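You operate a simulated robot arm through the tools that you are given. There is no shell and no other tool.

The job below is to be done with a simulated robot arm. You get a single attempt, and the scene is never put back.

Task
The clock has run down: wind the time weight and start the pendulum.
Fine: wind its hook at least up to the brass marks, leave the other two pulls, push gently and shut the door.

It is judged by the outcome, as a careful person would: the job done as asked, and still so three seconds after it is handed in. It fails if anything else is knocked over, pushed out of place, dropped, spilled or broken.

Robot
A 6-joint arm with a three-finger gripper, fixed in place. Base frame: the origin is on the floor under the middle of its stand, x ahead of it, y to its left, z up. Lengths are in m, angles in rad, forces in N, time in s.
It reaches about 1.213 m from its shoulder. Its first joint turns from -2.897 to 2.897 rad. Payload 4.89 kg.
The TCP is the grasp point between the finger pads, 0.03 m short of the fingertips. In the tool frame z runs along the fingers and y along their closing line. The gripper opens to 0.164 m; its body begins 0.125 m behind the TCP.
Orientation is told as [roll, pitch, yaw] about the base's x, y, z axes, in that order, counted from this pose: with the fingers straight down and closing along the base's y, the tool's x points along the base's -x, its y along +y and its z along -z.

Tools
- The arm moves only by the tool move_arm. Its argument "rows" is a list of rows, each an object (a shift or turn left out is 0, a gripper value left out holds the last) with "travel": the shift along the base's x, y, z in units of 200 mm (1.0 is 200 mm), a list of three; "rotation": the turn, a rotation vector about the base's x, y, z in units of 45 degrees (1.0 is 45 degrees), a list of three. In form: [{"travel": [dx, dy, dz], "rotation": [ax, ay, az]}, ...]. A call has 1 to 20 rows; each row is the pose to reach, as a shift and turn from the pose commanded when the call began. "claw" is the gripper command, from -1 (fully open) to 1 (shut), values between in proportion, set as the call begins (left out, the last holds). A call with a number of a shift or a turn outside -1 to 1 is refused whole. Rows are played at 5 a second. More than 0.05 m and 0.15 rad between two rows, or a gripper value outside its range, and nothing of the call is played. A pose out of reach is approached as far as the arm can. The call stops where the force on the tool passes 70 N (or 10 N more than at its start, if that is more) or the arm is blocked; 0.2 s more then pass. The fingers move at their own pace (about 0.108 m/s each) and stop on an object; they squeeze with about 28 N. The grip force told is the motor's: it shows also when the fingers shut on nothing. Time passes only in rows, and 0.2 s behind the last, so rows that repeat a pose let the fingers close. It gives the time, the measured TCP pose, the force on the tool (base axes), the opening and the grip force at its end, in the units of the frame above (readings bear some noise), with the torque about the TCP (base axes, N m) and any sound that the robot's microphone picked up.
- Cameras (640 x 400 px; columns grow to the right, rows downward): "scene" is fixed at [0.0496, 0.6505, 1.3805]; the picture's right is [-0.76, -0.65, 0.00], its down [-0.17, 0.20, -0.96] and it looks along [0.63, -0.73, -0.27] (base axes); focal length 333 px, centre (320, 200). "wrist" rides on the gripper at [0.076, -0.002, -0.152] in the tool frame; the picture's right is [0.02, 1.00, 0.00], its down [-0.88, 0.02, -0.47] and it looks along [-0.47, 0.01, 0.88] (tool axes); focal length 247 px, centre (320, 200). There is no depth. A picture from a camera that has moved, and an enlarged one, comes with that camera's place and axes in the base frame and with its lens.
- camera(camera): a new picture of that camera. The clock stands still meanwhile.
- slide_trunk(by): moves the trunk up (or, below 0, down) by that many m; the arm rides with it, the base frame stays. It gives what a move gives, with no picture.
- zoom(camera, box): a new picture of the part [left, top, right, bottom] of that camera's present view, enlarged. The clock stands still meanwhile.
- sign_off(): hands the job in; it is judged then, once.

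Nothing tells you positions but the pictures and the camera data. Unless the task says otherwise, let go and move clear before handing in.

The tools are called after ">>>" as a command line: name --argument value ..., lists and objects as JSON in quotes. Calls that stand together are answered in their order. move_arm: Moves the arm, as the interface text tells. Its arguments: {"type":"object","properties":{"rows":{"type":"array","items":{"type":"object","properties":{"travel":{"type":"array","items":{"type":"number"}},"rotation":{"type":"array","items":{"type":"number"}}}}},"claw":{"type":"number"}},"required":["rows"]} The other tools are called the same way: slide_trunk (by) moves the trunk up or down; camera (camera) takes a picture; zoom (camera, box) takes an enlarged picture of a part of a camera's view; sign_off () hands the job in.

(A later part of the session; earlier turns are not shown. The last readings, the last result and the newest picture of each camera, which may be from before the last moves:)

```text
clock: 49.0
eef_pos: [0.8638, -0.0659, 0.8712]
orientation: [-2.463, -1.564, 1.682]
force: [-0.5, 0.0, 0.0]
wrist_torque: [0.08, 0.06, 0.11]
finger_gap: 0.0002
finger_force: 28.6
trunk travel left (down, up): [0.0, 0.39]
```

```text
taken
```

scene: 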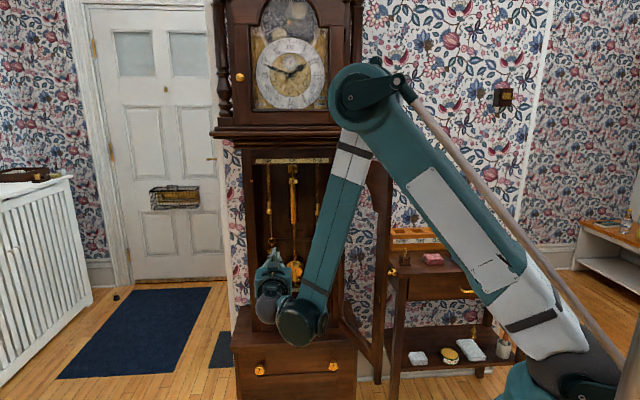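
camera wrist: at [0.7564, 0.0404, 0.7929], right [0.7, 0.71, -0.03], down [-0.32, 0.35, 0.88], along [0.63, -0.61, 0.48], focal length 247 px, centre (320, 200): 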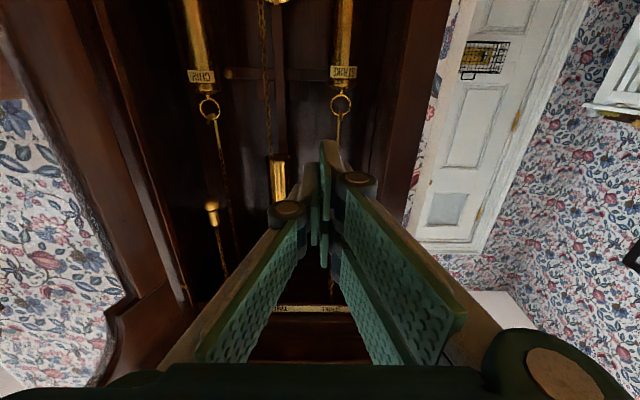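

>>> zoom --camera "wrist" --box '[170, 0, 390, 200]'

>>> zoom --camera "scene" --box '[240, 185, 340, 305]'

```text
2.00 times, centred on (280, 100) of wrist
camera zoom: at [0.7564, 0.0404, 0.7929], right [0.7, 0.71, -0.03], down [-0.32, 0.35, 0.88], along [0.63, -0.61, 0.48], focal length 494 px, centre (400, 400)
```

zoom: 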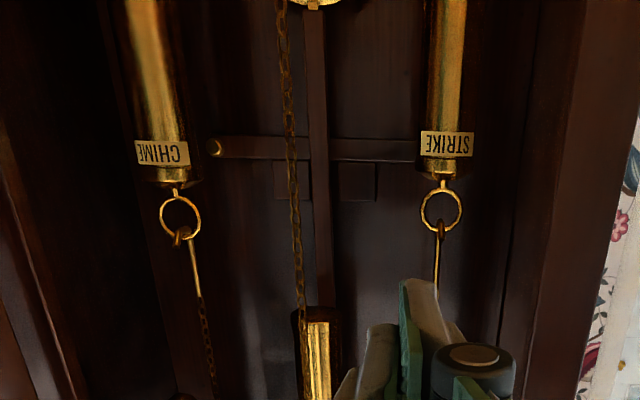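

```text
3.33 times, centred on (290, 245) of scene
camera zoom: at [0.0496, 0.6505, 1.3805], right [-0.76, -0.65, 0.0], down [-0.17, 0.2, -0.96], along [0.63, -0.73, -0.27], focal length 1109 px, centre (420, 50)
```

zoom: 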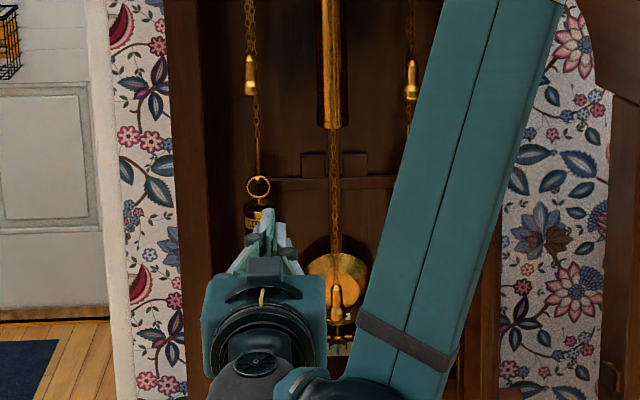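

I notice a horizontal wooden bar with a small brass end, and two small square blocks beside the pendulum rod at z ≈ 0.86. I need to know whether these restrain it, so I'll look closer from the current spot before touching anything.

>>> zoom --camera "wrist" --box '[235, 40, 335, 110]'

>>> zoom --camera "scene" --box '[265, 215, 325, 255]'

>>> zoom --camera "scene" --box '[270, 250, 330, 300]'

```text
5.71 times, centred on (285, 75) of wrist
camera zoom: at [0.7564, 0.0404, 0.7929], right [0.7, 0.71, -0.03], down [-0.32, 0.35, 0.88], along [0.63, -0.61, 0.48], focal length 1411 px, centre (520, 914)
```

zoom: 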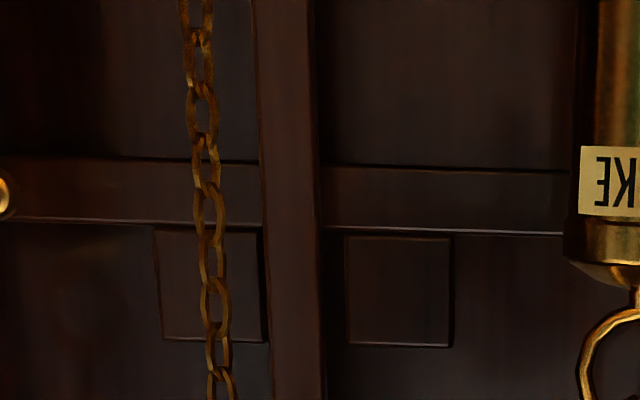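

```text
10.00 times, centred on (295, 235) of scene
camera zoom: at [0.0496, 0.6505, 1.3805], right [-0.76, -0.65, 0.0], down [-0.17, 0.2, -0.96], along [0.63, -0.73, -0.27], focal length 3328 px, centre (570, -150)
```

zoom: 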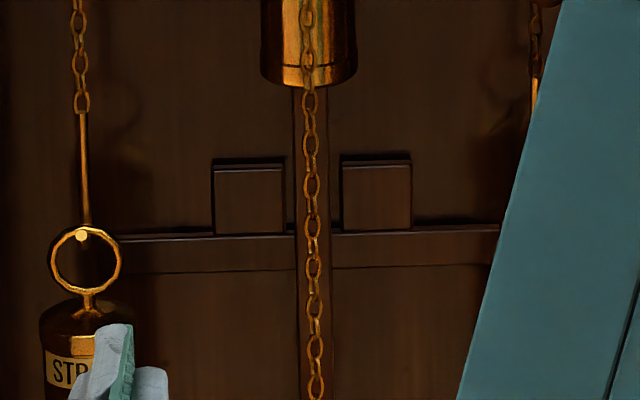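

```text
8.00 times, centred on (300, 275) of scene
camera zoom: at [0.0496, 0.6505, 1.3805], right [-0.76, -0.65, 0.0], down [-0.17, 0.2, -0.96], along [0.63, -0.73, -0.27], focal length 2662 px, centre (480, -400)
```

zoom: 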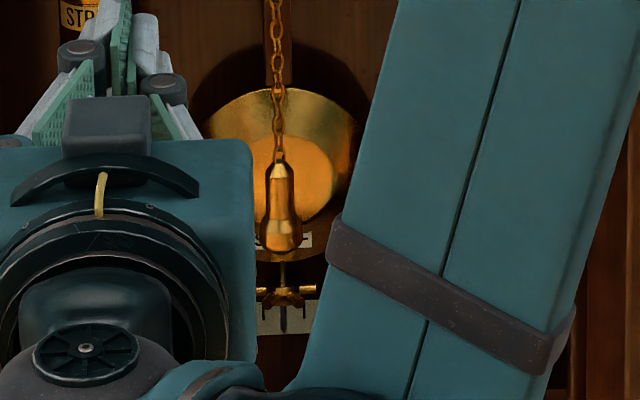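

The bar and blocks sit on the back board a few centimetres behind the rod, so the pendulum is free. I'll roll the hand a quarter turn so the closed fingers are slimmer sideways with the camera on the right, staying out in front of the case.

>>> move_arm --rows '[{"travel": [0, 0, 0], "rotation": [-0.118, 0.118, 0]}, {"travel": [0, 0, 0], "rotation": [-0.236, 0.236, 0]}, {"travel": [0, 0, 0], "rotation": [-0.354, 0.354, 0]}, {"travel": [0, 0, 0], "rotation": [-0.471, 0.471, 0]}, {"travel": [0, 0, 0], "rotation": [-0.589, 0.589, 0]}, {"travel": [0, 0, 0], "rotation": [-0.707, 0.707, 0]}]'

>>> move_arm --rows '[{"travel": [0, 0, 0], "rotation": [-0.118, 0.118, 0]}, {"travel": [0, 0, 0], "rotation": [-0.236, 0.236, 0]}, {"travel": [0, 0, 0], "rotation": [-0.354, 0.354, 0]}, {"travel": [0, 0, 0], "rotation": [-0.471, 0.471, 0]}, {"travel": [0, 0, 0], "rotation": [-0.589, 0.589, 0]}, {"travel": [0, 0, 0], "rotation": [-0.707, 0.707, 0]}]'

>>> camera --camera "wrist"

>>> camera --camera "scene"

```text
clock: 50.4
eef_pos: [0.8643, -0.0662, 0.8705]
orientation: [-1.569, -0.778, 0.793]
force: [-0.3, 0.0, -0.2]
wrist_torque: [-0.01, 0.0, -0.02]
finger_gap: 0.0
finger_force: 28.3
trunk travel left (down, up): [0.0, 0.39]
```

```text
clock: 51.8
eef_pos: [0.8641, -0.0661, 0.8713]
orientation: [-1.567, 0.007, 0.79]
force: [0.5, 0.0, -0.2]
wrist_torque: [0.02, 0.01, -0.04]
finger_gap: 0.0
finger_force: 28.5
trunk travel left (down, up): [0.0, 0.39]
```

```text
taken
camera wrist: at [0.7036, -0.0131, 0.8734], right [-0.02, -0.02, -1.0], down [0.28, 0.96, -0.02], along [0.96, -0.28, -0.02], focal length 247 px, centre (320, 200)
```

wrist: 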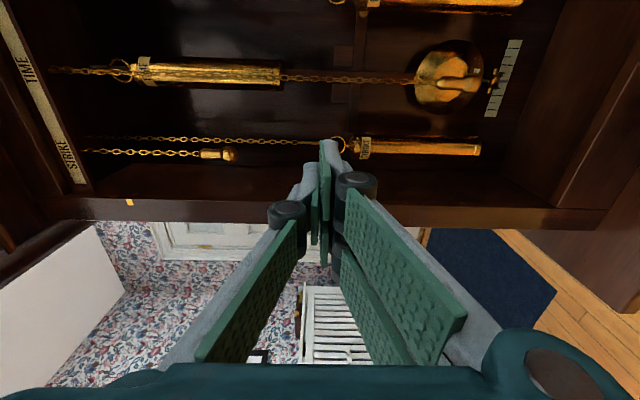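

```text
taken
```

scene: 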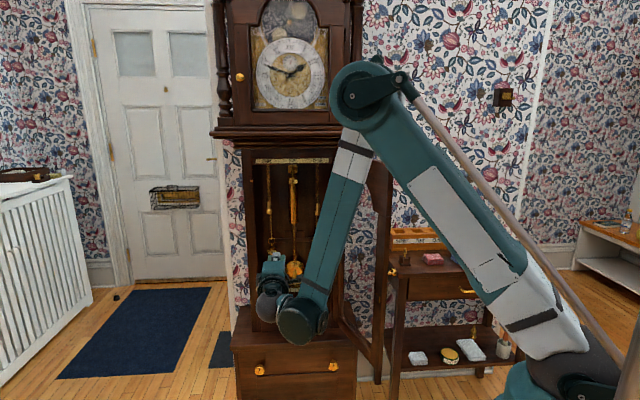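

The roll worked, and this side view shows everything sideways: the TIME weight up, with the pull in front of the bob. I'll zoom in to find the rod's depth and the gaps between the ring and the weight.

>>> zoom --camera "wrist" --box '[260, 20, 520, 180]'

```text
2.46 times, centred on (390, 100) of wrist
camera zoom: at [0.7036, -0.0131, 0.8734], right [-0.02, -0.02, -1.0], down [0.28, 0.96, -0.02], along [0.96, -0.28, -0.02], focal length 608 px, centre (148, 446)
```

zoom: 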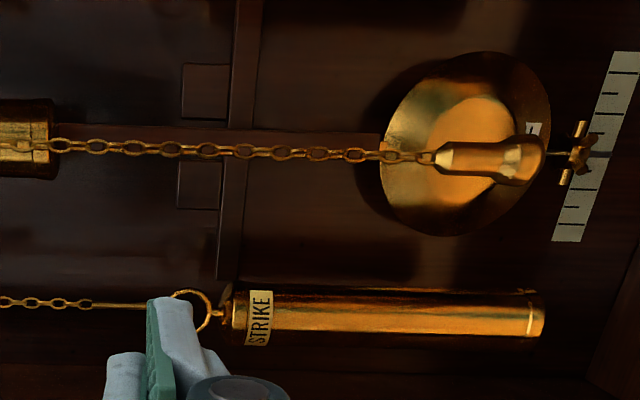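

I can see the rod behind the chain, and the gap between the strike ring (top z ≈ 0.85) and the TIME weight's bottom (z ≈ 0.92). I'll yaw the hand 12° to the right and set up at z = 0.886 on a line ending just left of the rod.

>>> move_arm --rows '[{"travel": [0.047, 0.042, 0.025], "rotation": [0, 0, -0.089]}, {"travel": [0.094, 0.085, 0.05], "rotation": [0, 0, -0.178]}, {"travel": [0.141, 0.127, 0.075], "rotation": [0, 0, -0.267]}]'

>>> camera --camera "wrist"

```text
clock: 52.6
eef_pos: [0.8916, -0.0413, 0.8865]
orientation: [-1.566, 0.005, 0.58]
force: [-0.7, -0.4, 0.7]
wrist_torque: [0.1, 0.07, 0.13]
finger_gap: 0.0
finger_force: 28.2
trunk travel left (down, up): [0.0, 0.39]
```

```text
taken
camera wrist: at [0.7467, 0.0447, 0.8879], right [-0.03, -0.01, -1.0], down [0.48, 0.88, -0.02], along [0.88, -0.48, -0.02], focal length 247 px, centre (320, 200)
```

wrist: 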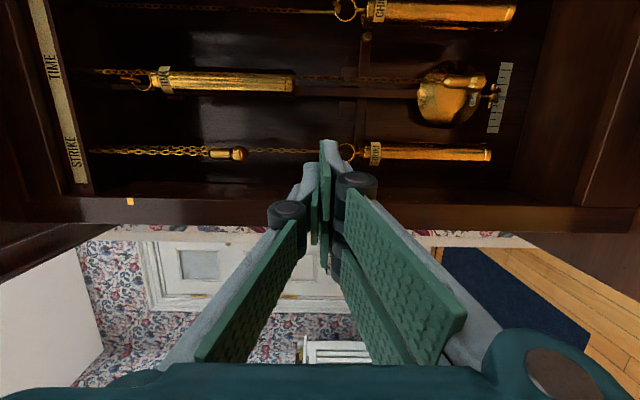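

>>> zoom --camera "wrist" --box '[280, 50, 440, 170]'

```text
3.33 times, centred on (360, 110) of wrist
camera zoom: at [0.7467, 0.0447, 0.8879], right [-0.03, -0.01, -1.0], down [0.48, 0.88, -0.02], along [0.88, -0.48, -0.02], focal length 823 px, centre (187, 500)
```

zoom: 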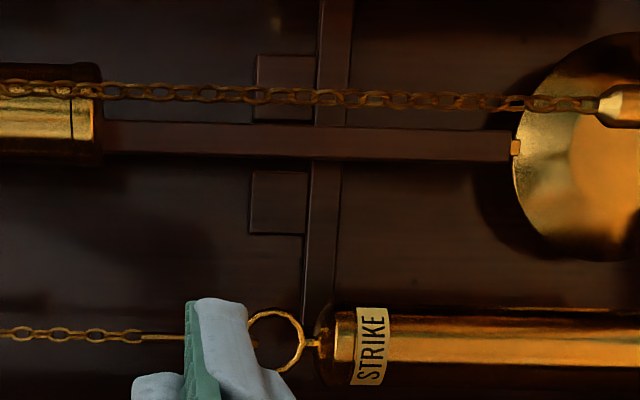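

The rod is clear of the blocks and sits at about v ≈ -0.94. I'll enter along the hand's axis in two steps, first until the fingertips are level with the weights.

>>> move_arm --rows '[{"travel": [0.08, -0.121, 0]}, {"travel": [0.16, -0.242, 0]}, {"travel": [0.24, -0.364, 0]}, {"travel": [0.321, -0.485, 0]}, {"travel": [0.401, -0.606, 0]}, {"travel": [0.481, -0.727, 0]}]'

>>> camera --camera "wrist"

>>> camera --camera "scene"

```text
clock: 54.0
eef_pos: [0.9881, -0.1854, 0.8856]
orientation: [-1.567, 0.005, 0.584]
force: [-0.1, 0.9, 0.7]
wrist_torque: [0.08, 0.04, -0.03]
finger_gap: 0.0001
finger_force: 27.5
trunk travel left (down, up): [0.0, 0.39]
```

```text
taken
camera wrist: at [0.8431, -0.0999, 0.8885], right [-0.03, -0.01, -1.0], down [0.48, 0.88, -0.02], along [0.88, -0.48, -0.02], focal length 247 px, centre (320, 200)
```

wrist: 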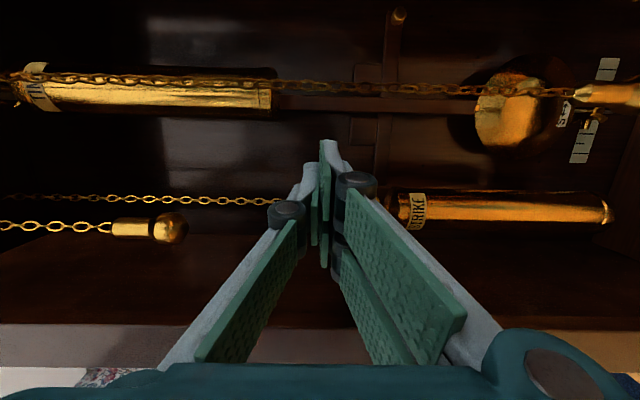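

```text
taken
```

scene: 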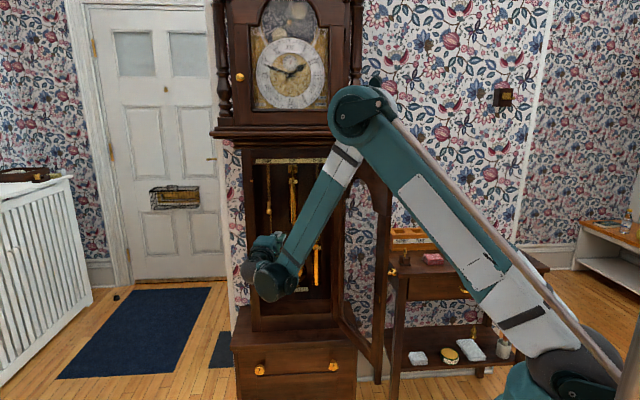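

Clear so far: the strike chain passes well to the left and the rod is just right of the fingertips. Advancing the last 9 cm, ending about 6 mm left of the rod.

>>> move_arm --rows '[{"travel": [0.065, -0.1, 0]}, {"travel": [0.129, -0.2, 0]}, {"travel": [0.194, -0.3, 0]}, {"travel": [0.258, -0.399, 0]}]'

>>> camera --camera "wrist"

>>> zoom --camera "scene" --box '[240, 185, 340, 305]'

```text
clock: 55.0
eef_pos: [1.042, -0.2656, 0.886]
orientation: [-1.566, 0.005, 0.582]
force: [-1.4, 0.6, 1.1]
wrist_torque: [0.07, 0.04, 0.06]
finger_gap: 0.0
finger_force: 28.1
trunk travel left (down, up): [0.0, 0.39]
```

```text
taken
camera wrist: at [0.8958, -0.1796, 0.8883], right [-0.03, -0.01, -1.0], down [0.48, 0.88, -0.02], along [0.88, -0.48, -0.02], focal length 247 px, centre (320, 200)
```

wrist: 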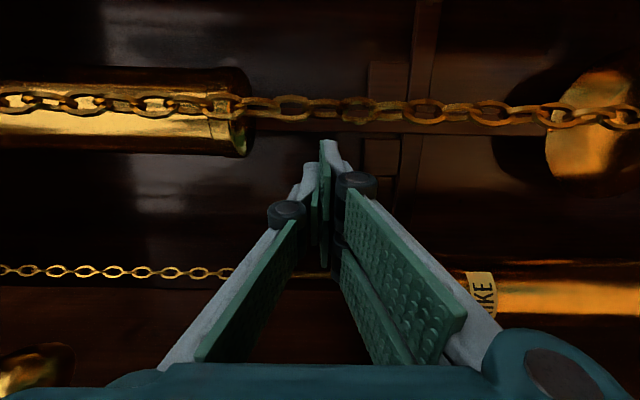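

```text
3.33 times, centred on (290, 245) of scene
camera zoom: at [0.0496, 0.6505, 1.3805], right [-0.76, -0.65, 0.0], down [-0.17, 0.2, -0.96], along [0.63, -0.73, -0.27], focal length 1109 px, centre (420, 50)
```

zoom: 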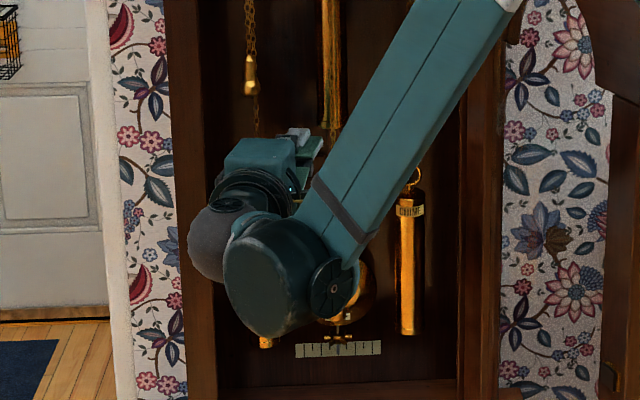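

>>> zoom --camera "wrist" --box '[240, 70, 440, 200]'

```text
3.08 times, centred on (340, 135) of wrist
camera zoom: at [0.8958, -0.1796, 0.8883], right [-0.03, -0.01, -1.0], down [0.48, 0.88, -0.02], along [0.88, -0.48, -0.02], focal length 760 px, centre (258, 400)
```

zoom: 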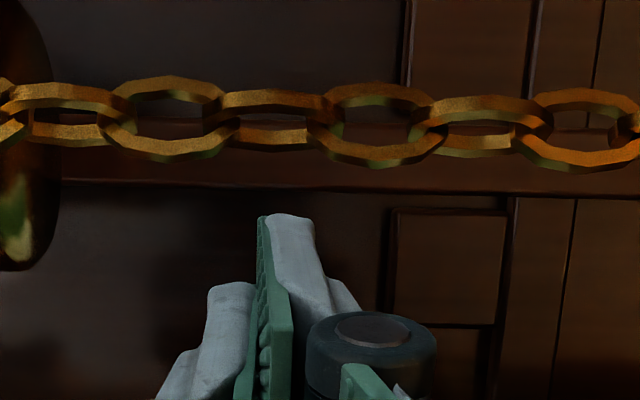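

The fingertips are about 6 mm left of the rod and overlap it in depth. Now one gentle push of about 15 mm to the right, followed by an immediate straight withdrawal.

>>> move_arm --rows '[{"travel": [-0.018, -0.018, 0]}, {"travel": [-0.039, -0.039, 0]}, {"travel": [-0.057, -0.057, 0]}, {"travel": [-0.074, -0.074, 0]}, {"travel": [-0.208, 0.132, 0]}, {"travel": [-0.341, 0.336, 0]}, {"travel": [-0.474, 0.54, 0]}, {"travel": [-0.607, 0.745, 0]}, {"travel": [-0.7, 0.89, 0]}]'

>>> zoom --camera "scene" --box '[240, 230, 345, 335]'

>>> camera --camera "wrist"

```text
clock: 57.0
eef_pos: [0.9005, -0.0891, 0.8875]
orientation: [-1.566, 0.004, 0.581]
force: [0.3, -0.9, -1.2]
wrist_torque: [-0.09, -0.08, -0.02]
finger_gap: 0.0001
finger_force: 28.2
trunk travel left (down, up): [0.0, 0.39]
```

```text
3.81 times, centred on (292, 282) of scene
camera zoom: at [0.0496, 0.6505, 1.3805], right [-0.76, -0.65, 0.0], down [-0.17, 0.2, -0.96], along [0.63, -0.73, -0.27], focal length 1268 px, centre (425, -114)
```

zoom: 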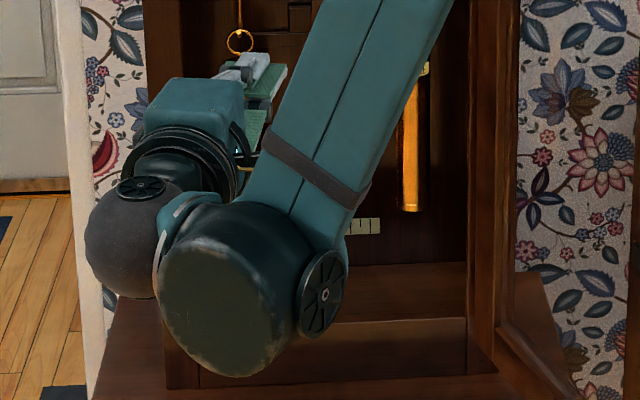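

```text
taken
camera wrist: at [0.7553, -0.0034, 0.8888], right [-0.03, -0.01, -1.0], down [0.48, 0.88, -0.02], along [0.88, -0.48, -0.02], focal length 247 px, centre (320, 200)
```

wrist: 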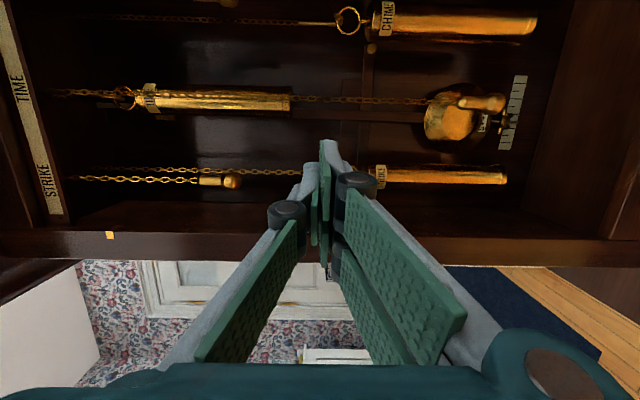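

The bob has moved off centre. I'll take a few time-spaced looks to see whether it is swinging.

>>> move_arm --rows '[{"travel": [0, 0, 0]}]'

>>> zoom --camera "wrist" --box '[280, 40, 560, 200]'

>>> move_arm --rows '[{"travel": [0, 0, 0]}]'

>>> zoom --camera "wrist" --box '[280, 40, 560, 200]'

>>> move_arm --rows '[{"travel": [0, 0, 0]}]'

>>> zoom --camera "wrist" --box '[280, 40, 560, 200]'

```text
clock: 57.4
eef_pos: [0.901, -0.0897, 0.8864]
orientation: [-1.564, 0.003, 0.581]
force: [1.0, -0.4, -0.2]
wrist_torque: [0.0, -0.03, -0.01]
finger_gap: 0.0
finger_force: 28.3
trunk travel left (down, up): [0.0, 0.39]
```

```text
2.29 times, centred on (420, 120) of wrist
camera zoom: at [0.7554, -0.0026, 0.889], right [-0.03, -0.01, -1.0], down [0.48, 0.88, -0.02], along [0.88, -0.48, -0.02], focal length 564 px, centre (91, 383)
```

zoom: 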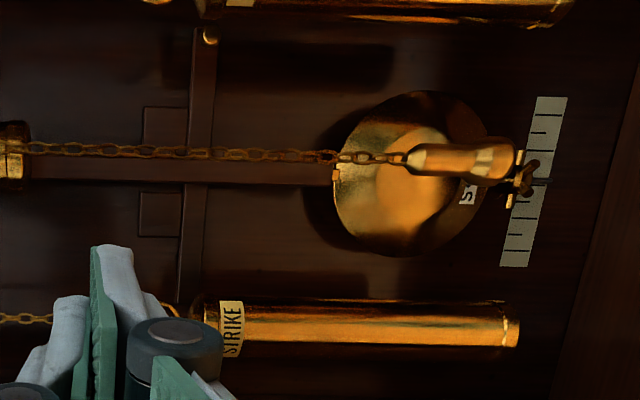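

```text
clock: 57.8
eef_pos: [0.8997, -0.0898, 0.8877]
orientation: [-1.565, 0.004, 0.582]
force: [0.2, 0.4, -0.3]
wrist_torque: [0.0, 0.01, 0.01]
finger_gap: 0.0
finger_force: 28.1
trunk travel left (down, up): [0.0, 0.39]
```

```text
2.29 times, centred on (420, 120) of wrist
camera zoom: at [0.7555, -0.0028, 0.8891], right [-0.03, -0.01, -1.0], down [0.48, 0.88, -0.02], along [0.88, -0.48, -0.02], focal length 564 px, centre (91, 383)
```

zoom: 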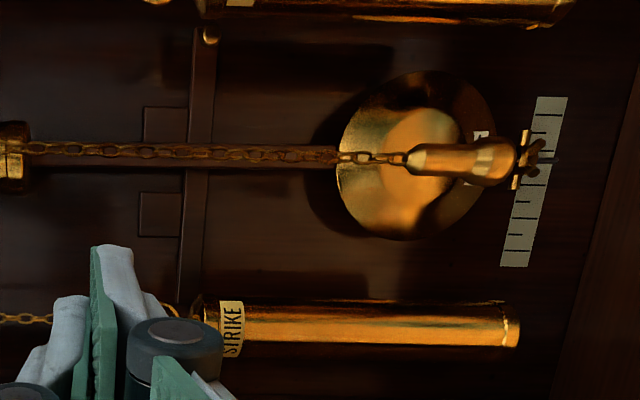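

```text
clock: 58.2
eef_pos: [0.9006, -0.089, 0.8861]
orientation: [-1.567, 0.005, 0.582]
force: [0.7, 0.2, 0.6]
wrist_torque: [-0.03, 0.03, 0.01]
finger_gap: 0.0001
finger_force: 28.2
trunk travel left (down, up): [0.0, 0.39]
```

```text
2.29 times, centred on (420, 120) of wrist
camera zoom: at [0.7555, -0.0028, 0.8891], right [-0.03, -0.01, -1.0], down [0.48, 0.88, -0.02], along [0.88, -0.48, -0.02], focal length 564 px, centre (91, 383)
```

zoom: 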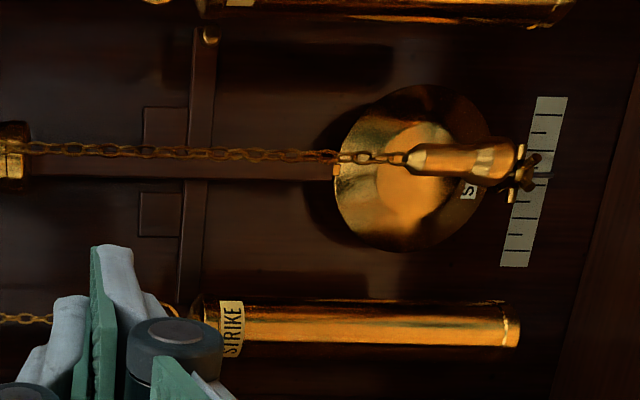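

The pendulum is swinging freely. Now I'll leave the case: withdraw up and outward while turning the hand to point down, ready to shut the door from its outer side.

>>> move_arm --rows '[{"travel": [-0.086, 0.035, 0.107], "rotation": [0.133, 0.086, 0]}, {"travel": [-0.171, 0.071, 0.214], "rotation": [0.266, 0.173, 0]}, {"travel": [-0.257, 0.106, 0.321], "rotation": [0.4, 0.259, 0]}, {"travel": [-0.343, 0.141, 0.429], "rotation": [0.533, 0.346, 0]}, {"travel": [-0.429, 0.177, 0.536], "rotation": [0.666, 0.432, 0]}, {"travel": [-0.514, 0.212, 0.643], "rotation": [0.799, 0.518, 0]}, {"travel": [-0.6, 0.2475, 0.75], "rotation": [0.932, 0.605, 0]}]'

>>> camera --camera "scene"

>>> zoom --camera "scene" --box '[240, 230, 345, 335]'

```text
clock: 59.8
eef_pos: [0.7797, -0.039, 1.0348]
orientation: [-0.691, 0.002, 0.587]
force: [2.4, 1.6, 0.9]
wrist_torque: [-0.13, 0.14, -0.14]
finger_gap: 0.0
finger_force: 27.9
trunk travel left (down, up): [0.0, 0.39]
```

```text
taken
```

scene: 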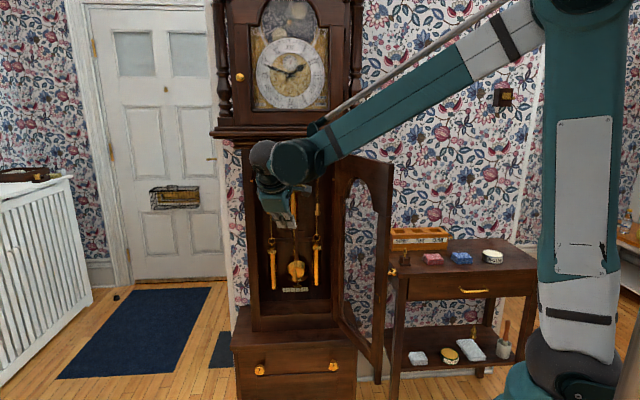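

```text
3.81 times, centred on (292, 282) of scene
camera zoom: at [0.0496, 0.6505, 1.3805], right [-0.76, -0.65, 0.0], down [-0.17, 0.2, -0.96], along [0.63, -0.73, -0.27], focal length 1268 px, centre (425, -114)
```

zoom: 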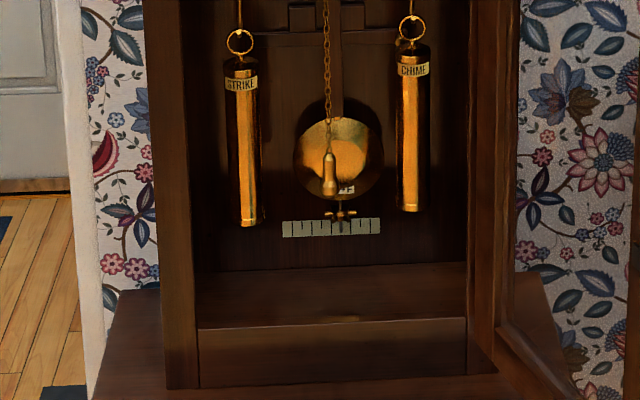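

The swing is visible now. I'll keep turning the hand upright in short moves and sample the pendulum between them.

>>> move_arm --rows '[{"travel": [-0.073, 0.045, 0.137], "rotation": [0.124, 0.081, 0]}, {"travel": [-0.146, 0.09, 0.275], "rotation": [0.2485, 0.161, 0]}]'

>>> zoom --camera "scene" --box '[265, 250, 325, 300]'

>>> move_arm --rows '[{"travel": [-0.073, 0.045, 0.137], "rotation": [0.124, 0.081, 0]}, {"travel": [-0.146, 0.09, 0.275], "rotation": [0.2485, 0.161, 0]}]'

>>> zoom --camera "scene" --box '[265, 250, 325, 300]'

>>> move_arm --rows '[{"travel": [-0.073, 0.045, 0.137], "rotation": [0.124, 0.081, 0]}, {"travel": [-0.146, 0.09, 0.275], "rotation": [0.2485, 0.161, 0]}]'

>>> zoom --camera "scene" --box '[265, 250, 325, 300]'

>>> camera --camera "scene"

```text
clock: 60.4
eef_pos: [0.7498, -0.0194, 1.0891]
orientation: [-0.459, -0.003, 0.582]
force: [1.6, -0.3, -0.3]
wrist_torque: [-0.1, 0.08, -0.07]
finger_gap: 0.0
finger_force: 28.2
trunk travel left (down, up): [0.0, 0.39]
```

```text
8.00 times, centred on (295, 275) of scene
camera zoom: at [0.0496, 0.6505, 1.3805], right [-0.76, -0.65, 0.0], down [-0.17, 0.2, -0.96], along [0.63, -0.73, -0.27], focal length 2662 px, centre (520, -400)
```

zoom: 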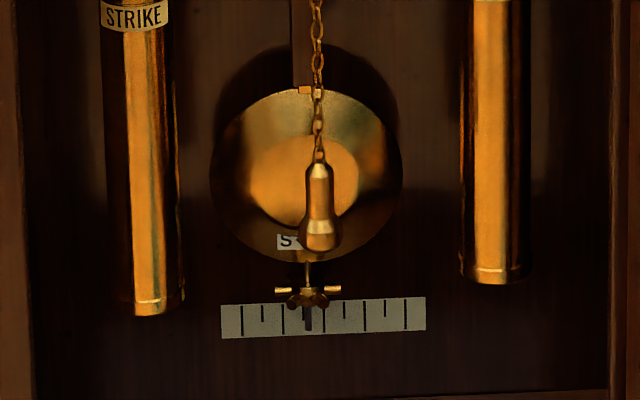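

```text
clock: 61.0
eef_pos: [0.7193, -0.0022, 1.1452]
orientation: [-0.227, -0.004, 0.584]
force: [0.3, 0.7, 0.2]
wrist_torque: [-0.07, 0.09, -0.05]
finger_gap: 0.0002
finger_force: 27.8
trunk travel left (down, up): [0.0, 0.39]
```

```text
8.00 times, centred on (295, 275) of scene
camera zoom: at [0.0496, 0.6505, 1.3805], right [-0.76, -0.65, 0.0], down [-0.17, 0.2, -0.96], along [0.63, -0.73, -0.27], focal length 2662 px, centre (520, -400)
```

zoom: 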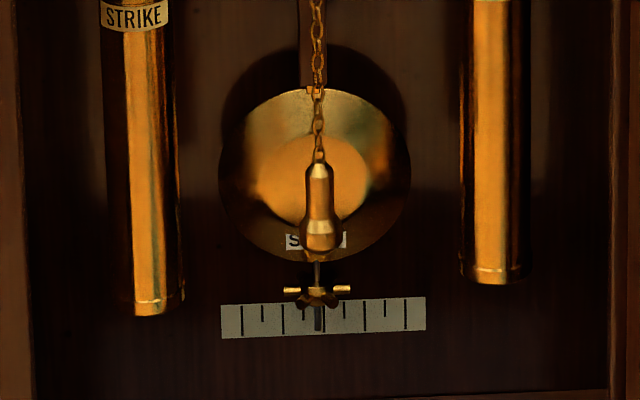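

```text
clock: 61.6
eef_pos: [0.6926, 0.0154, 1.1998]
orientation: [0.007, -0.005, 0.582]
force: [0.1, 0.6, -1.0]
wrist_torque: [-0.14, 0.03, 0.01]
finger_gap: 0.0
finger_force: 28.0
trunk travel left (down, up): [0.0, 0.39]
```

```text
8.00 times, centred on (295, 275) of scene
camera zoom: at [0.0496, 0.6505, 1.3805], right [-0.76, -0.65, 0.0], down [-0.17, 0.2, -0.96], along [0.63, -0.73, -0.27], focal length 2662 px, centre (520, -400)
```

zoom: 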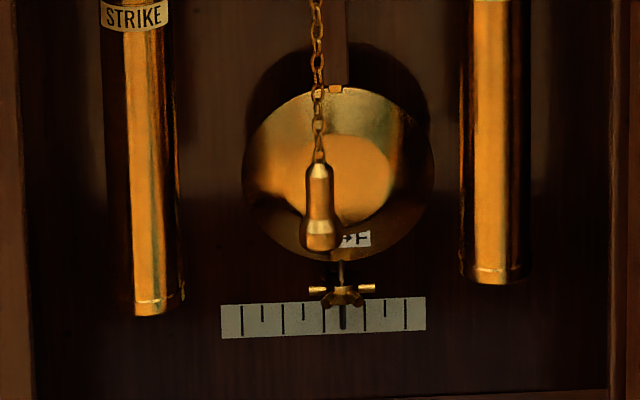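

```text
taken
```

scene: 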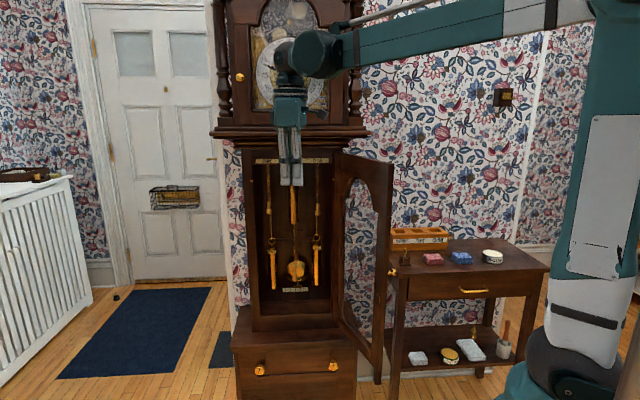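

The pendulum is swinging about one tick either side of centre. I'll take more samples to see whether the swing is sustained or dying away.

>>> move_arm --rows '[{"travel": [0, 0, 0.05]}]'

>>> zoom --camera "scene" --box '[265, 250, 325, 300]'

>>> move_arm --rows '[{"travel": [0, 0, 0.05]}]'

>>> zoom --camera "scene" --box '[265, 250, 325, 300]'

>>> move_arm --rows '[{"travel": [0, 0, 0.05]}]'

>>> zoom --camera "scene" --box '[265, 250, 325, 300]'

>>> move_arm --rows '[{"travel": [0, 0, 0.05]}]'

>>> zoom --camera "scene" --box '[265, 250, 325, 300]'

```text
clock: 62.0
eef_pos: [0.6919, 0.0146, 1.2114]
orientation: [0.005, -0.005, 0.581]
force: [0.3, -0.3, -0.7]
wrist_torque: [-0.03, 0.02, 0.0]
finger_gap: 0.0003
finger_force: 28.1
trunk travel left (down, up): [0.0, 0.39]
```

```text
8.00 times, centred on (295, 275) of scene
camera zoom: at [0.0496, 0.6505, 1.3805], right [-0.76, -0.65, 0.0], down [-0.17, 0.2, -0.96], along [0.63, -0.73, -0.27], focal length 2662 px, centre (520, -400)
```

zoom: 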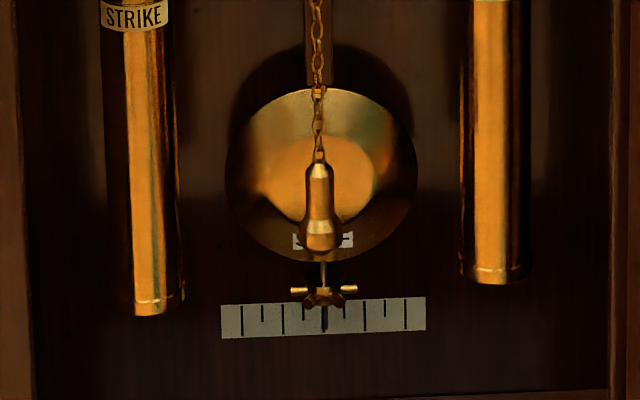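

```text
clock: 62.4
eef_pos: [0.691, 0.0142, 1.22]
orientation: [0.004, -0.004, 0.581]
force: [-0.2, -1.0, 0.3]
wrist_torque: [-0.03, 0.02, -0.01]
finger_gap: 0.0002
finger_force: 28.2
trunk travel left (down, up): [0.0, 0.39]
```

```text
8.00 times, centred on (295, 275) of scene
camera zoom: at [0.0496, 0.6505, 1.3805], right [-0.76, -0.65, 0.0], down [-0.17, 0.2, -0.96], along [0.63, -0.73, -0.27], focal length 2662 px, centre (520, -400)
```

zoom: 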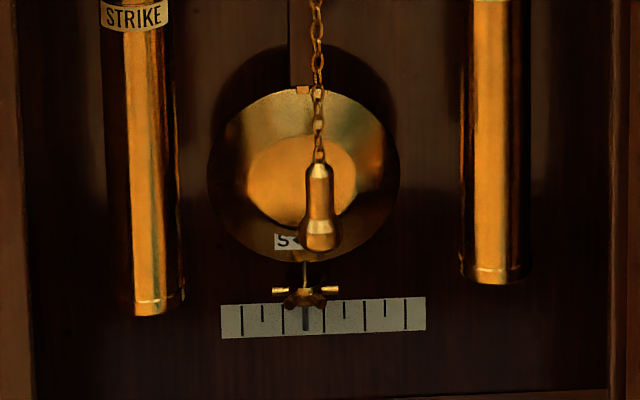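

```text
clock: 62.8
eef_pos: [0.6926, 0.0157, 1.2305]
orientation: [0.004, -0.006, 0.58]
force: [0.1, 0.6, 0.5]
wrist_torque: [0.01, 0.0, -0.01]
finger_gap: 0.0002
finger_force: 27.9
trunk travel left (down, up): [0.0, 0.39]
```

```text
8.00 times, centred on (295, 275) of scene
camera zoom: at [0.0496, 0.6505, 1.3805], right [-0.76, -0.65, 0.0], down [-0.17, 0.2, -0.96], along [0.63, -0.73, -0.27], focal length 2662 px, centre (520, -400)
```

zoom: 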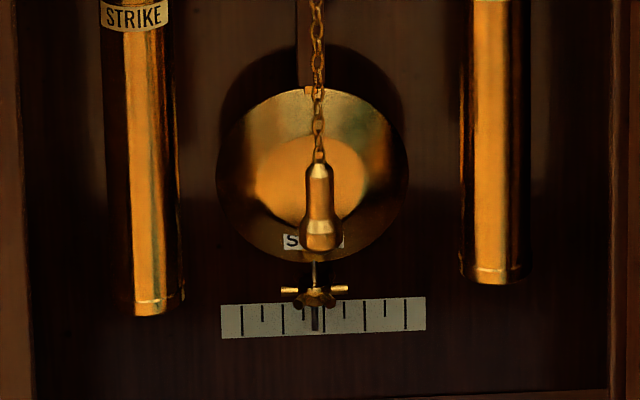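

```text
clock: 63.2
eef_pos: [0.6917, 0.0153, 1.2407]
orientation: [0.006, -0.005, 0.581]
force: [-0.2, 0.5, 0.7]
wrist_torque: [0.02, 0.03, 0.0]
finger_gap: 0.0002
finger_force: 27.9
trunk travel left (down, up): [0.0, 0.39]
```

```text
8.00 times, centred on (295, 275) of scene
camera zoom: at [0.0496, 0.6505, 1.3805], right [-0.76, -0.65, 0.0], down [-0.17, 0.2, -0.96], along [0.63, -0.73, -0.27], focal length 2662 px, centre (520, -400)
```

zoom: 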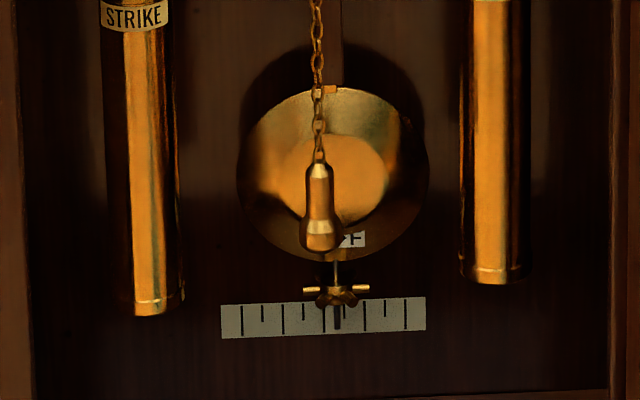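

Fitting the samples gives a steady period of about 1.9 s, with the amplitude constant over more than 3 s. I'll lift over the door to its outer side now, which takes a few seconds, then measure the swing again to confirm it isn't dying.

>>> move_arm --rows '[{"travel": [0, 0, 0.22]}, {"travel": [0, 0, 0.45]}, {"travel": [-0.12, -0.18, 0.5]}, {"travel": [-0.24, -0.36, 0.5]}, {"travel": [-0.36, -0.54, 0.5]}, {"travel": [-0.477, -0.716, 0.5]}]'

>>> move_arm --rows '[{"travel": [-0.12, -0.18, 0]}, {"travel": [-0.24, -0.36, 0]}, {"travel": [-0.36, -0.54, 0]}, {"travel": [-0.477, -0.716, 0]}]'

>>> camera --camera "scene"

>>> zoom --camera "scene" --box '[265, 250, 325, 300]'

>>> camera --camera "wrist"

```text
clock: 64.6
eef_pos: [0.5978, -0.1272, 1.3425]
orientation: [0.005, -0.004, 0.582]
force: [1.4, 1.5, -0.2]
wrist_torque: [-0.21, 0.2, -0.01]
finger_gap: 0.0003
finger_force: 28.1
trunk travel left (down, up): [0.0, 0.39]
```

```text
clock: 65.6
eef_pos: [0.5008, -0.271, 1.3415]
orientation: [0.005, -0.005, 0.583]
force: [0.6, 2.0, -0.1]
wrist_torque: [-0.21, 0.14, 0.0]
finger_gap: 0.0002
finger_force: 28.1
trunk travel left (down, up): [0.0, 0.39]
```

```text
taken
```

scene: 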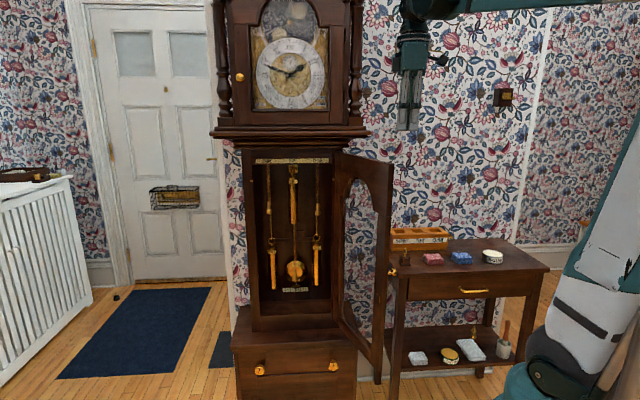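

```text
8.00 times, centred on (295, 275) of scene
camera zoom: at [0.0496, 0.6505, 1.3805], right [-0.76, -0.65, 0.0], down [-0.17, 0.2, -0.96], along [0.63, -0.73, -0.27], focal length 2662 px, centre (520, -400)
```

zoom: 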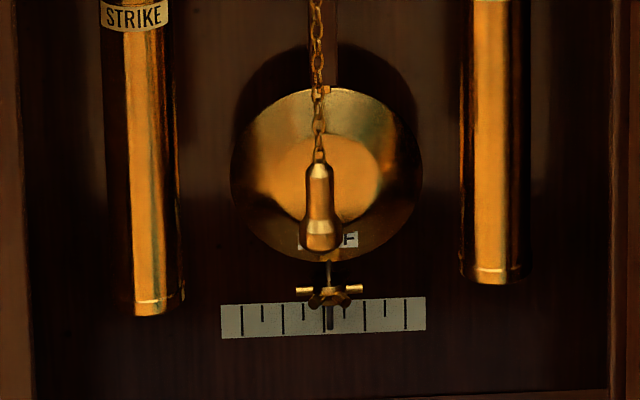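

```text
taken
camera wrist: at [0.4403, -0.3142, 1.4934], right [-0.57, 0.82, 0.0], down [0.72, 0.5, 0.48], along [0.39, 0.27, -0.88], focal length 247 px, centre (320, 200)
```

wrist: 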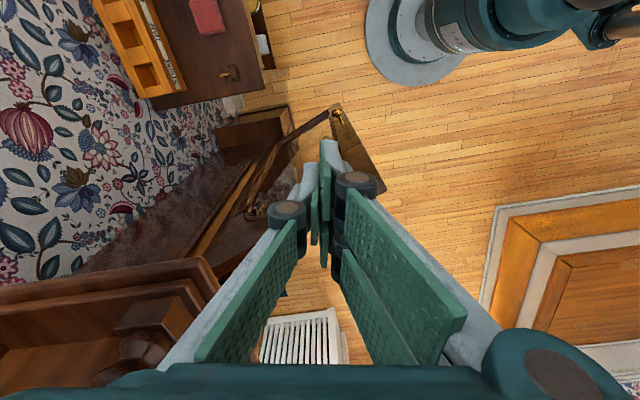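

>>> move_arm --rows '[{"travel": [0, 0, 0]}]'

>>> zoom --camera "scene" --box '[265, 250, 325, 300]'

>>> move_arm --rows '[{"travel": [0, 0, 0]}]'

>>> zoom --camera "scene" --box '[265, 250, 325, 300]'

>>> move_arm --rows '[{"travel": [0, 0, 0]}]'

>>> zoom --camera "scene" --box '[265, 250, 325, 300]'

>>> move_arm --rows '[{"travel": [0, 0, 0]}]'

>>> zoom --camera "scene" --box '[265, 250, 325, 300]'

```text
clock: 66.0
eef_pos: [0.5006, -0.2717, 1.3417]
orientation: [0.005, -0.007, 0.58]
force: [0.6, 0.2, -0.9]
wrist_torque: [-0.01, 0.01, -0.01]
finger_gap: 0.0002
finger_force: 28.1
trunk travel left (down, up): [0.0, 0.39]
```

```text
8.00 times, centred on (295, 275) of scene
camera zoom: at [0.0496, 0.6505, 1.3805], right [-0.76, -0.65, 0.0], down [-0.17, 0.2, -0.96], along [0.63, -0.73, -0.27], focal length 2662 px, centre (520, -400)
```

zoom: 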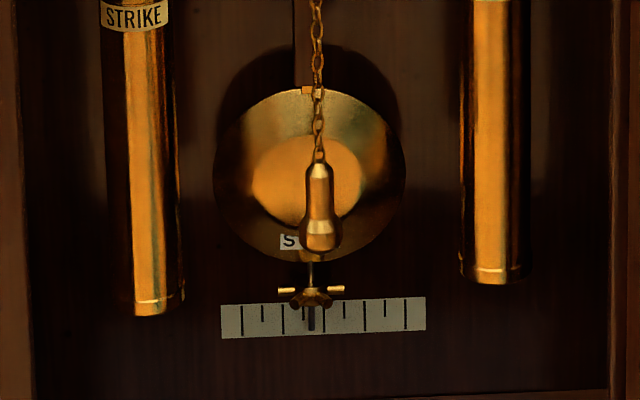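

```text
clock: 66.4
eef_pos: [0.5017, -0.2704, 1.3418]
orientation: [0.005, -0.006, 0.582]
force: [0.1, -0.3, 0.3]
wrist_torque: [0.02, -0.02, 0.0]
finger_gap: 0.0
finger_force: 28.1
trunk travel left (down, up): [0.0, 0.39]
```

```text
8.00 times, centred on (295, 275) of scene
camera zoom: at [0.0496, 0.6505, 1.3805], right [-0.76, -0.65, 0.0], down [-0.17, 0.2, -0.96], along [0.63, -0.73, -0.27], focal length 2662 px, centre (520, -400)
```

zoom: 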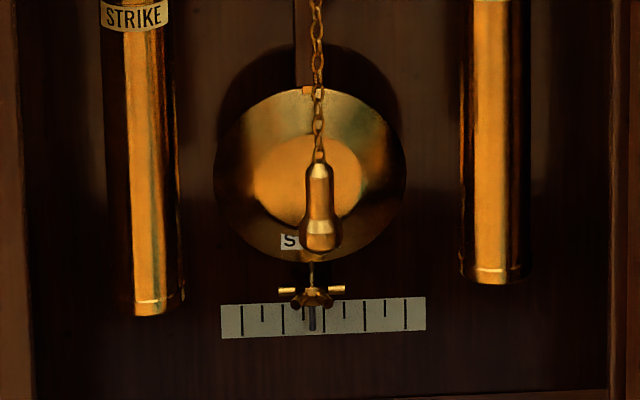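

```text
clock: 66.8
eef_pos: [0.5007, -0.2705, 1.3423]
orientation: [0.006, -0.007, 0.581]
force: [0.1, 0.3, -0.1]
wrist_torque: [-0.01, 0.03, -0.01]
finger_gap: 0.0
finger_force: 27.5
trunk travel left (down, up): [0.0, 0.39]
```

```text
8.00 times, centred on (295, 275) of scene
camera zoom: at [0.0496, 0.6505, 1.3805], right [-0.76, -0.65, 0.0], down [-0.17, 0.2, -0.96], along [0.63, -0.73, -0.27], focal length 2662 px, centre (520, -400)
```

zoom: 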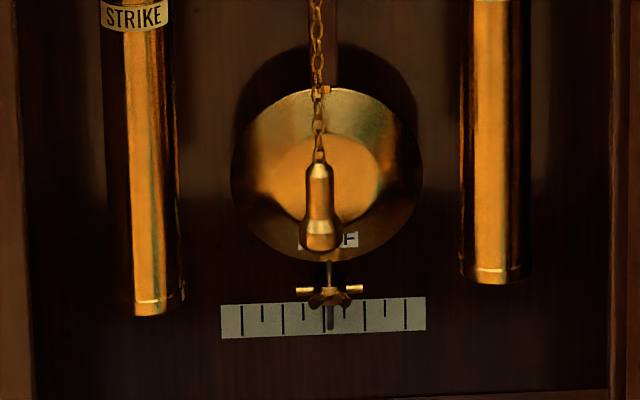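

```text
clock: 67.2
eef_pos: [0.501, -0.2702, 1.3413]
orientation: [0.005, -0.004, 0.581]
force: [-0.2, -0.3, 0.1]
wrist_torque: [0.0, 0.0, 0.0]
finger_gap: 0.0002
finger_force: 28.2
trunk travel left (down, up): [0.0, 0.39]
```

```text
8.00 times, centred on (295, 275) of scene
camera zoom: at [0.0496, 0.6505, 1.3805], right [-0.76, -0.65, 0.0], down [-0.17, 0.2, -0.96], along [0.63, -0.73, -0.27], focal length 2662 px, centre (520, -400)
```

zoom: 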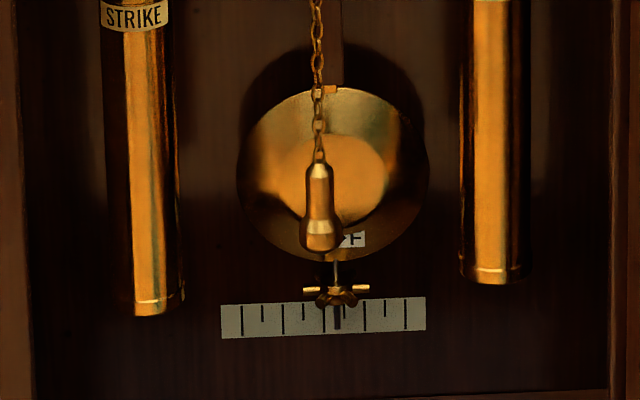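

The swing decays slowly (time constant about 22 s), so that push was too timid for the clock to carry it on. I'll go back in and give a somewhat bigger, still gentle push. First I'll retrace over the door to the front of the case.

>>> move_arm --rows '[{"travel": [0.12, 0.18, 0]}, {"travel": [0.24, 0.36, 0]}, {"travel": [0.36, 0.54, 0]}, {"travel": [0.477, 0.716, 0]}]'

>>> move_arm --rows '[{"travel": [0.12, 0.18, 0]}, {"travel": [0.24, 0.36, 0]}, {"travel": [0.36, 0.54, 0]}, {"travel": [0.477, 0.716, -0.1]}, {"travel": [0.477, 0.716, -0.3]}, {"travel": [0.477, 0.716, -0.5]}]'

>>> move_arm --rows '[{"travel": [0.073, -0.045, -0.16], "rotation": [-0.124, -0.081, 0]}, {"travel": [0.146, -0.09, -0.33], "rotation": [-0.2485, -0.161, 0]}, {"travel": [0.219, -0.135, -0.5], "rotation": [-0.3727, -0.242, 0]}, {"travel": [0.292, -0.18, -0.66], "rotation": [-0.497, -0.323, 0]}, {"travel": [0.365, -0.225, -0.83], "rotation": [-0.621, -0.403, 0]}, {"travel": [0.438, -0.272, -1.0], "rotation": [-0.7455, -0.484, 0]}]'

>>> move_arm --rows '[{"travel": [0.086, -0.035, -0.107], "rotation": [-0.133, -0.086, 0]}, {"travel": [0.171, -0.071, -0.214], "rotation": [-0.266, -0.173, 0]}, {"travel": [0.257, -0.106, -0.321], "rotation": [-0.4, -0.259, 0]}, {"travel": [0.343, -0.141, -0.429], "rotation": [-0.533, -0.346, 0]}, {"travel": [0.429, -0.177, -0.536], "rotation": [-0.666, -0.432, 0]}, {"travel": [0.514, -0.212, -0.643], "rotation": [-0.799, -0.518, 0]}, {"travel": [0.6, -0.2475, -0.76], "rotation": [-0.932, -0.605, 0]}]'

>>> camera --camera "wrist"

>>> camera --camera "scene"

```text
clock: 68.2
eef_pos: [0.5962, -0.1281, 1.3411]
orientation: [0.005, -0.005, 0.58]
force: [-0.7, -1.5, 1.0]
wrist_torque: [0.21, -0.21, -0.02]
finger_gap: 0.0
finger_force: 28.0
trunk travel left (down, up): [0.0, 0.39]
```

```text
clock: 69.6
eef_pos: [0.6934, 0.0141, 1.2451]
orientation: [0.005, -0.006, 0.581]
force: [-0.5, -0.7, 0.8]
wrist_torque: [-0.01, -0.06, -0.02]
finger_gap: 0.0001
finger_force: 27.6
trunk travel left (down, up): [0.0, 0.39]
```

```text
clock: 71.0
eef_pos: [0.7783, -0.0402, 1.0406]
orientation: [-0.696, -0.001, 0.582]
force: [-1.4, 0.4, 0.6]
wrist_torque: [0.14, -0.15, 0.19]
finger_gap: 0.0
finger_force: 27.6
trunk travel left (down, up): [0.0, 0.39]
```

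```text
clock: 72.6
eef_pos: [0.8981, -0.0873, 0.8893]
orientation: [-1.568, 0.006, 0.581]
force: [-1.8, -0.8, 2.3]
wrist_torque: [0.28, 0.19, 0.39]
finger_gap: 0.0
finger_force: 28.2
trunk travel left (down, up): [0.0, 0.39]
```

```text
taken
camera wrist: at [0.7532, -0.003, 0.8911], right [-0.02, -0.01, -1.0], down [0.48, 0.88, -0.02], along [0.88, -0.48, -0.01], focal length 247 px, centre (320, 200)
```

wrist: 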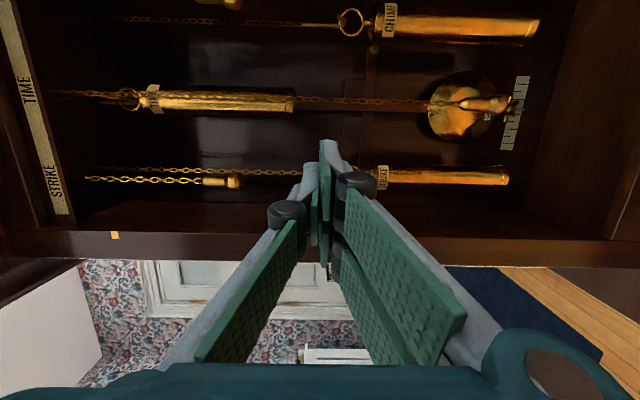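

```text
taken
```

scene: 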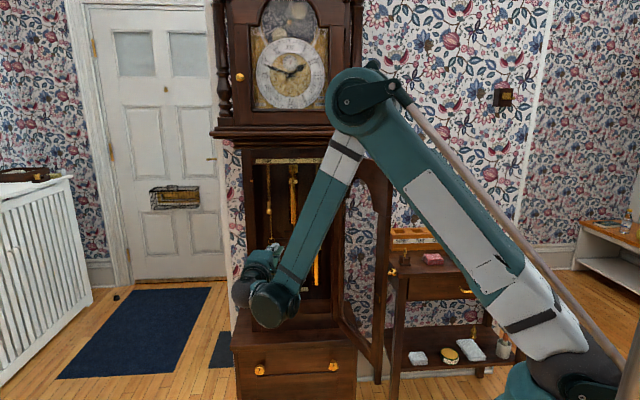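

Back at the entry position, with the pendulum still moving a little. I'll yaw 3° more, line up at z ≈ 0.882 and re-enter along the hand's axis.

>>> move_arm --rows '[{"travel": [0.06, 0.06, -0.02], "rotation": [0, 0, -0.034]}, {"travel": [0.117, 0.117, -0.035], "rotation": [0, 0, -0.067]}]'

>>> move_arm --rows '[{"travel": [0.08, -0.139, 0]}, {"travel": [0.16, -0.277, 0]}, {"travel": [0.24, -0.416, 0]}, {"travel": [0.32, -0.554, 0]}, {"travel": [0.4, -0.693, 0]}]'

>>> camera --camera "wrist"

```text
clock: 73.2
eef_pos: [0.9231, -0.0656, 0.8824]
orientation: [-1.567, 0.004, 0.528]
force: [0.1, -0.1, 0.8]
wrist_torque: [0.09, 0.04, 0.14]
finger_gap: 0.0
finger_force: 27.7
trunk travel left (down, up): [0.0, 0.39]
```

```text
clock: 74.4
eef_pos: [1.0047, -0.2039, 0.8835]
orientation: [-1.566, 0.006, 0.529]
force: [0.0, 1.0, 0.3]
wrist_torque: [0.06, 0.01, 0.01]
finger_gap: 0.0001
finger_force: 27.6
trunk travel left (down, up): [0.0, 0.39]
```

```text
taken
camera wrist: at [0.8631, -0.1107, 0.8852], right [-0.03, -0.01, -1.0], down [0.52, 0.85, -0.02], along [0.85, -0.52, -0.02], focal length 247 px, centre (320, 200)
```

wrist: 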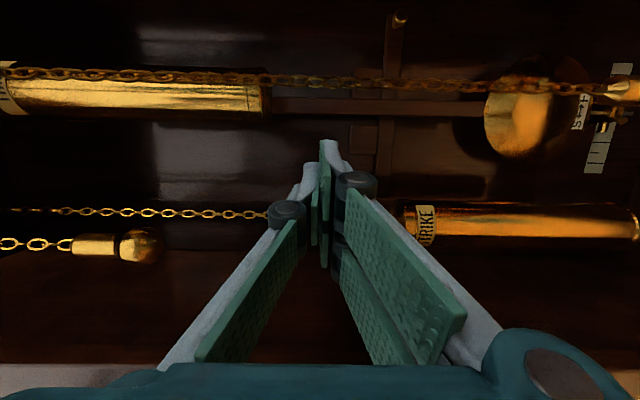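

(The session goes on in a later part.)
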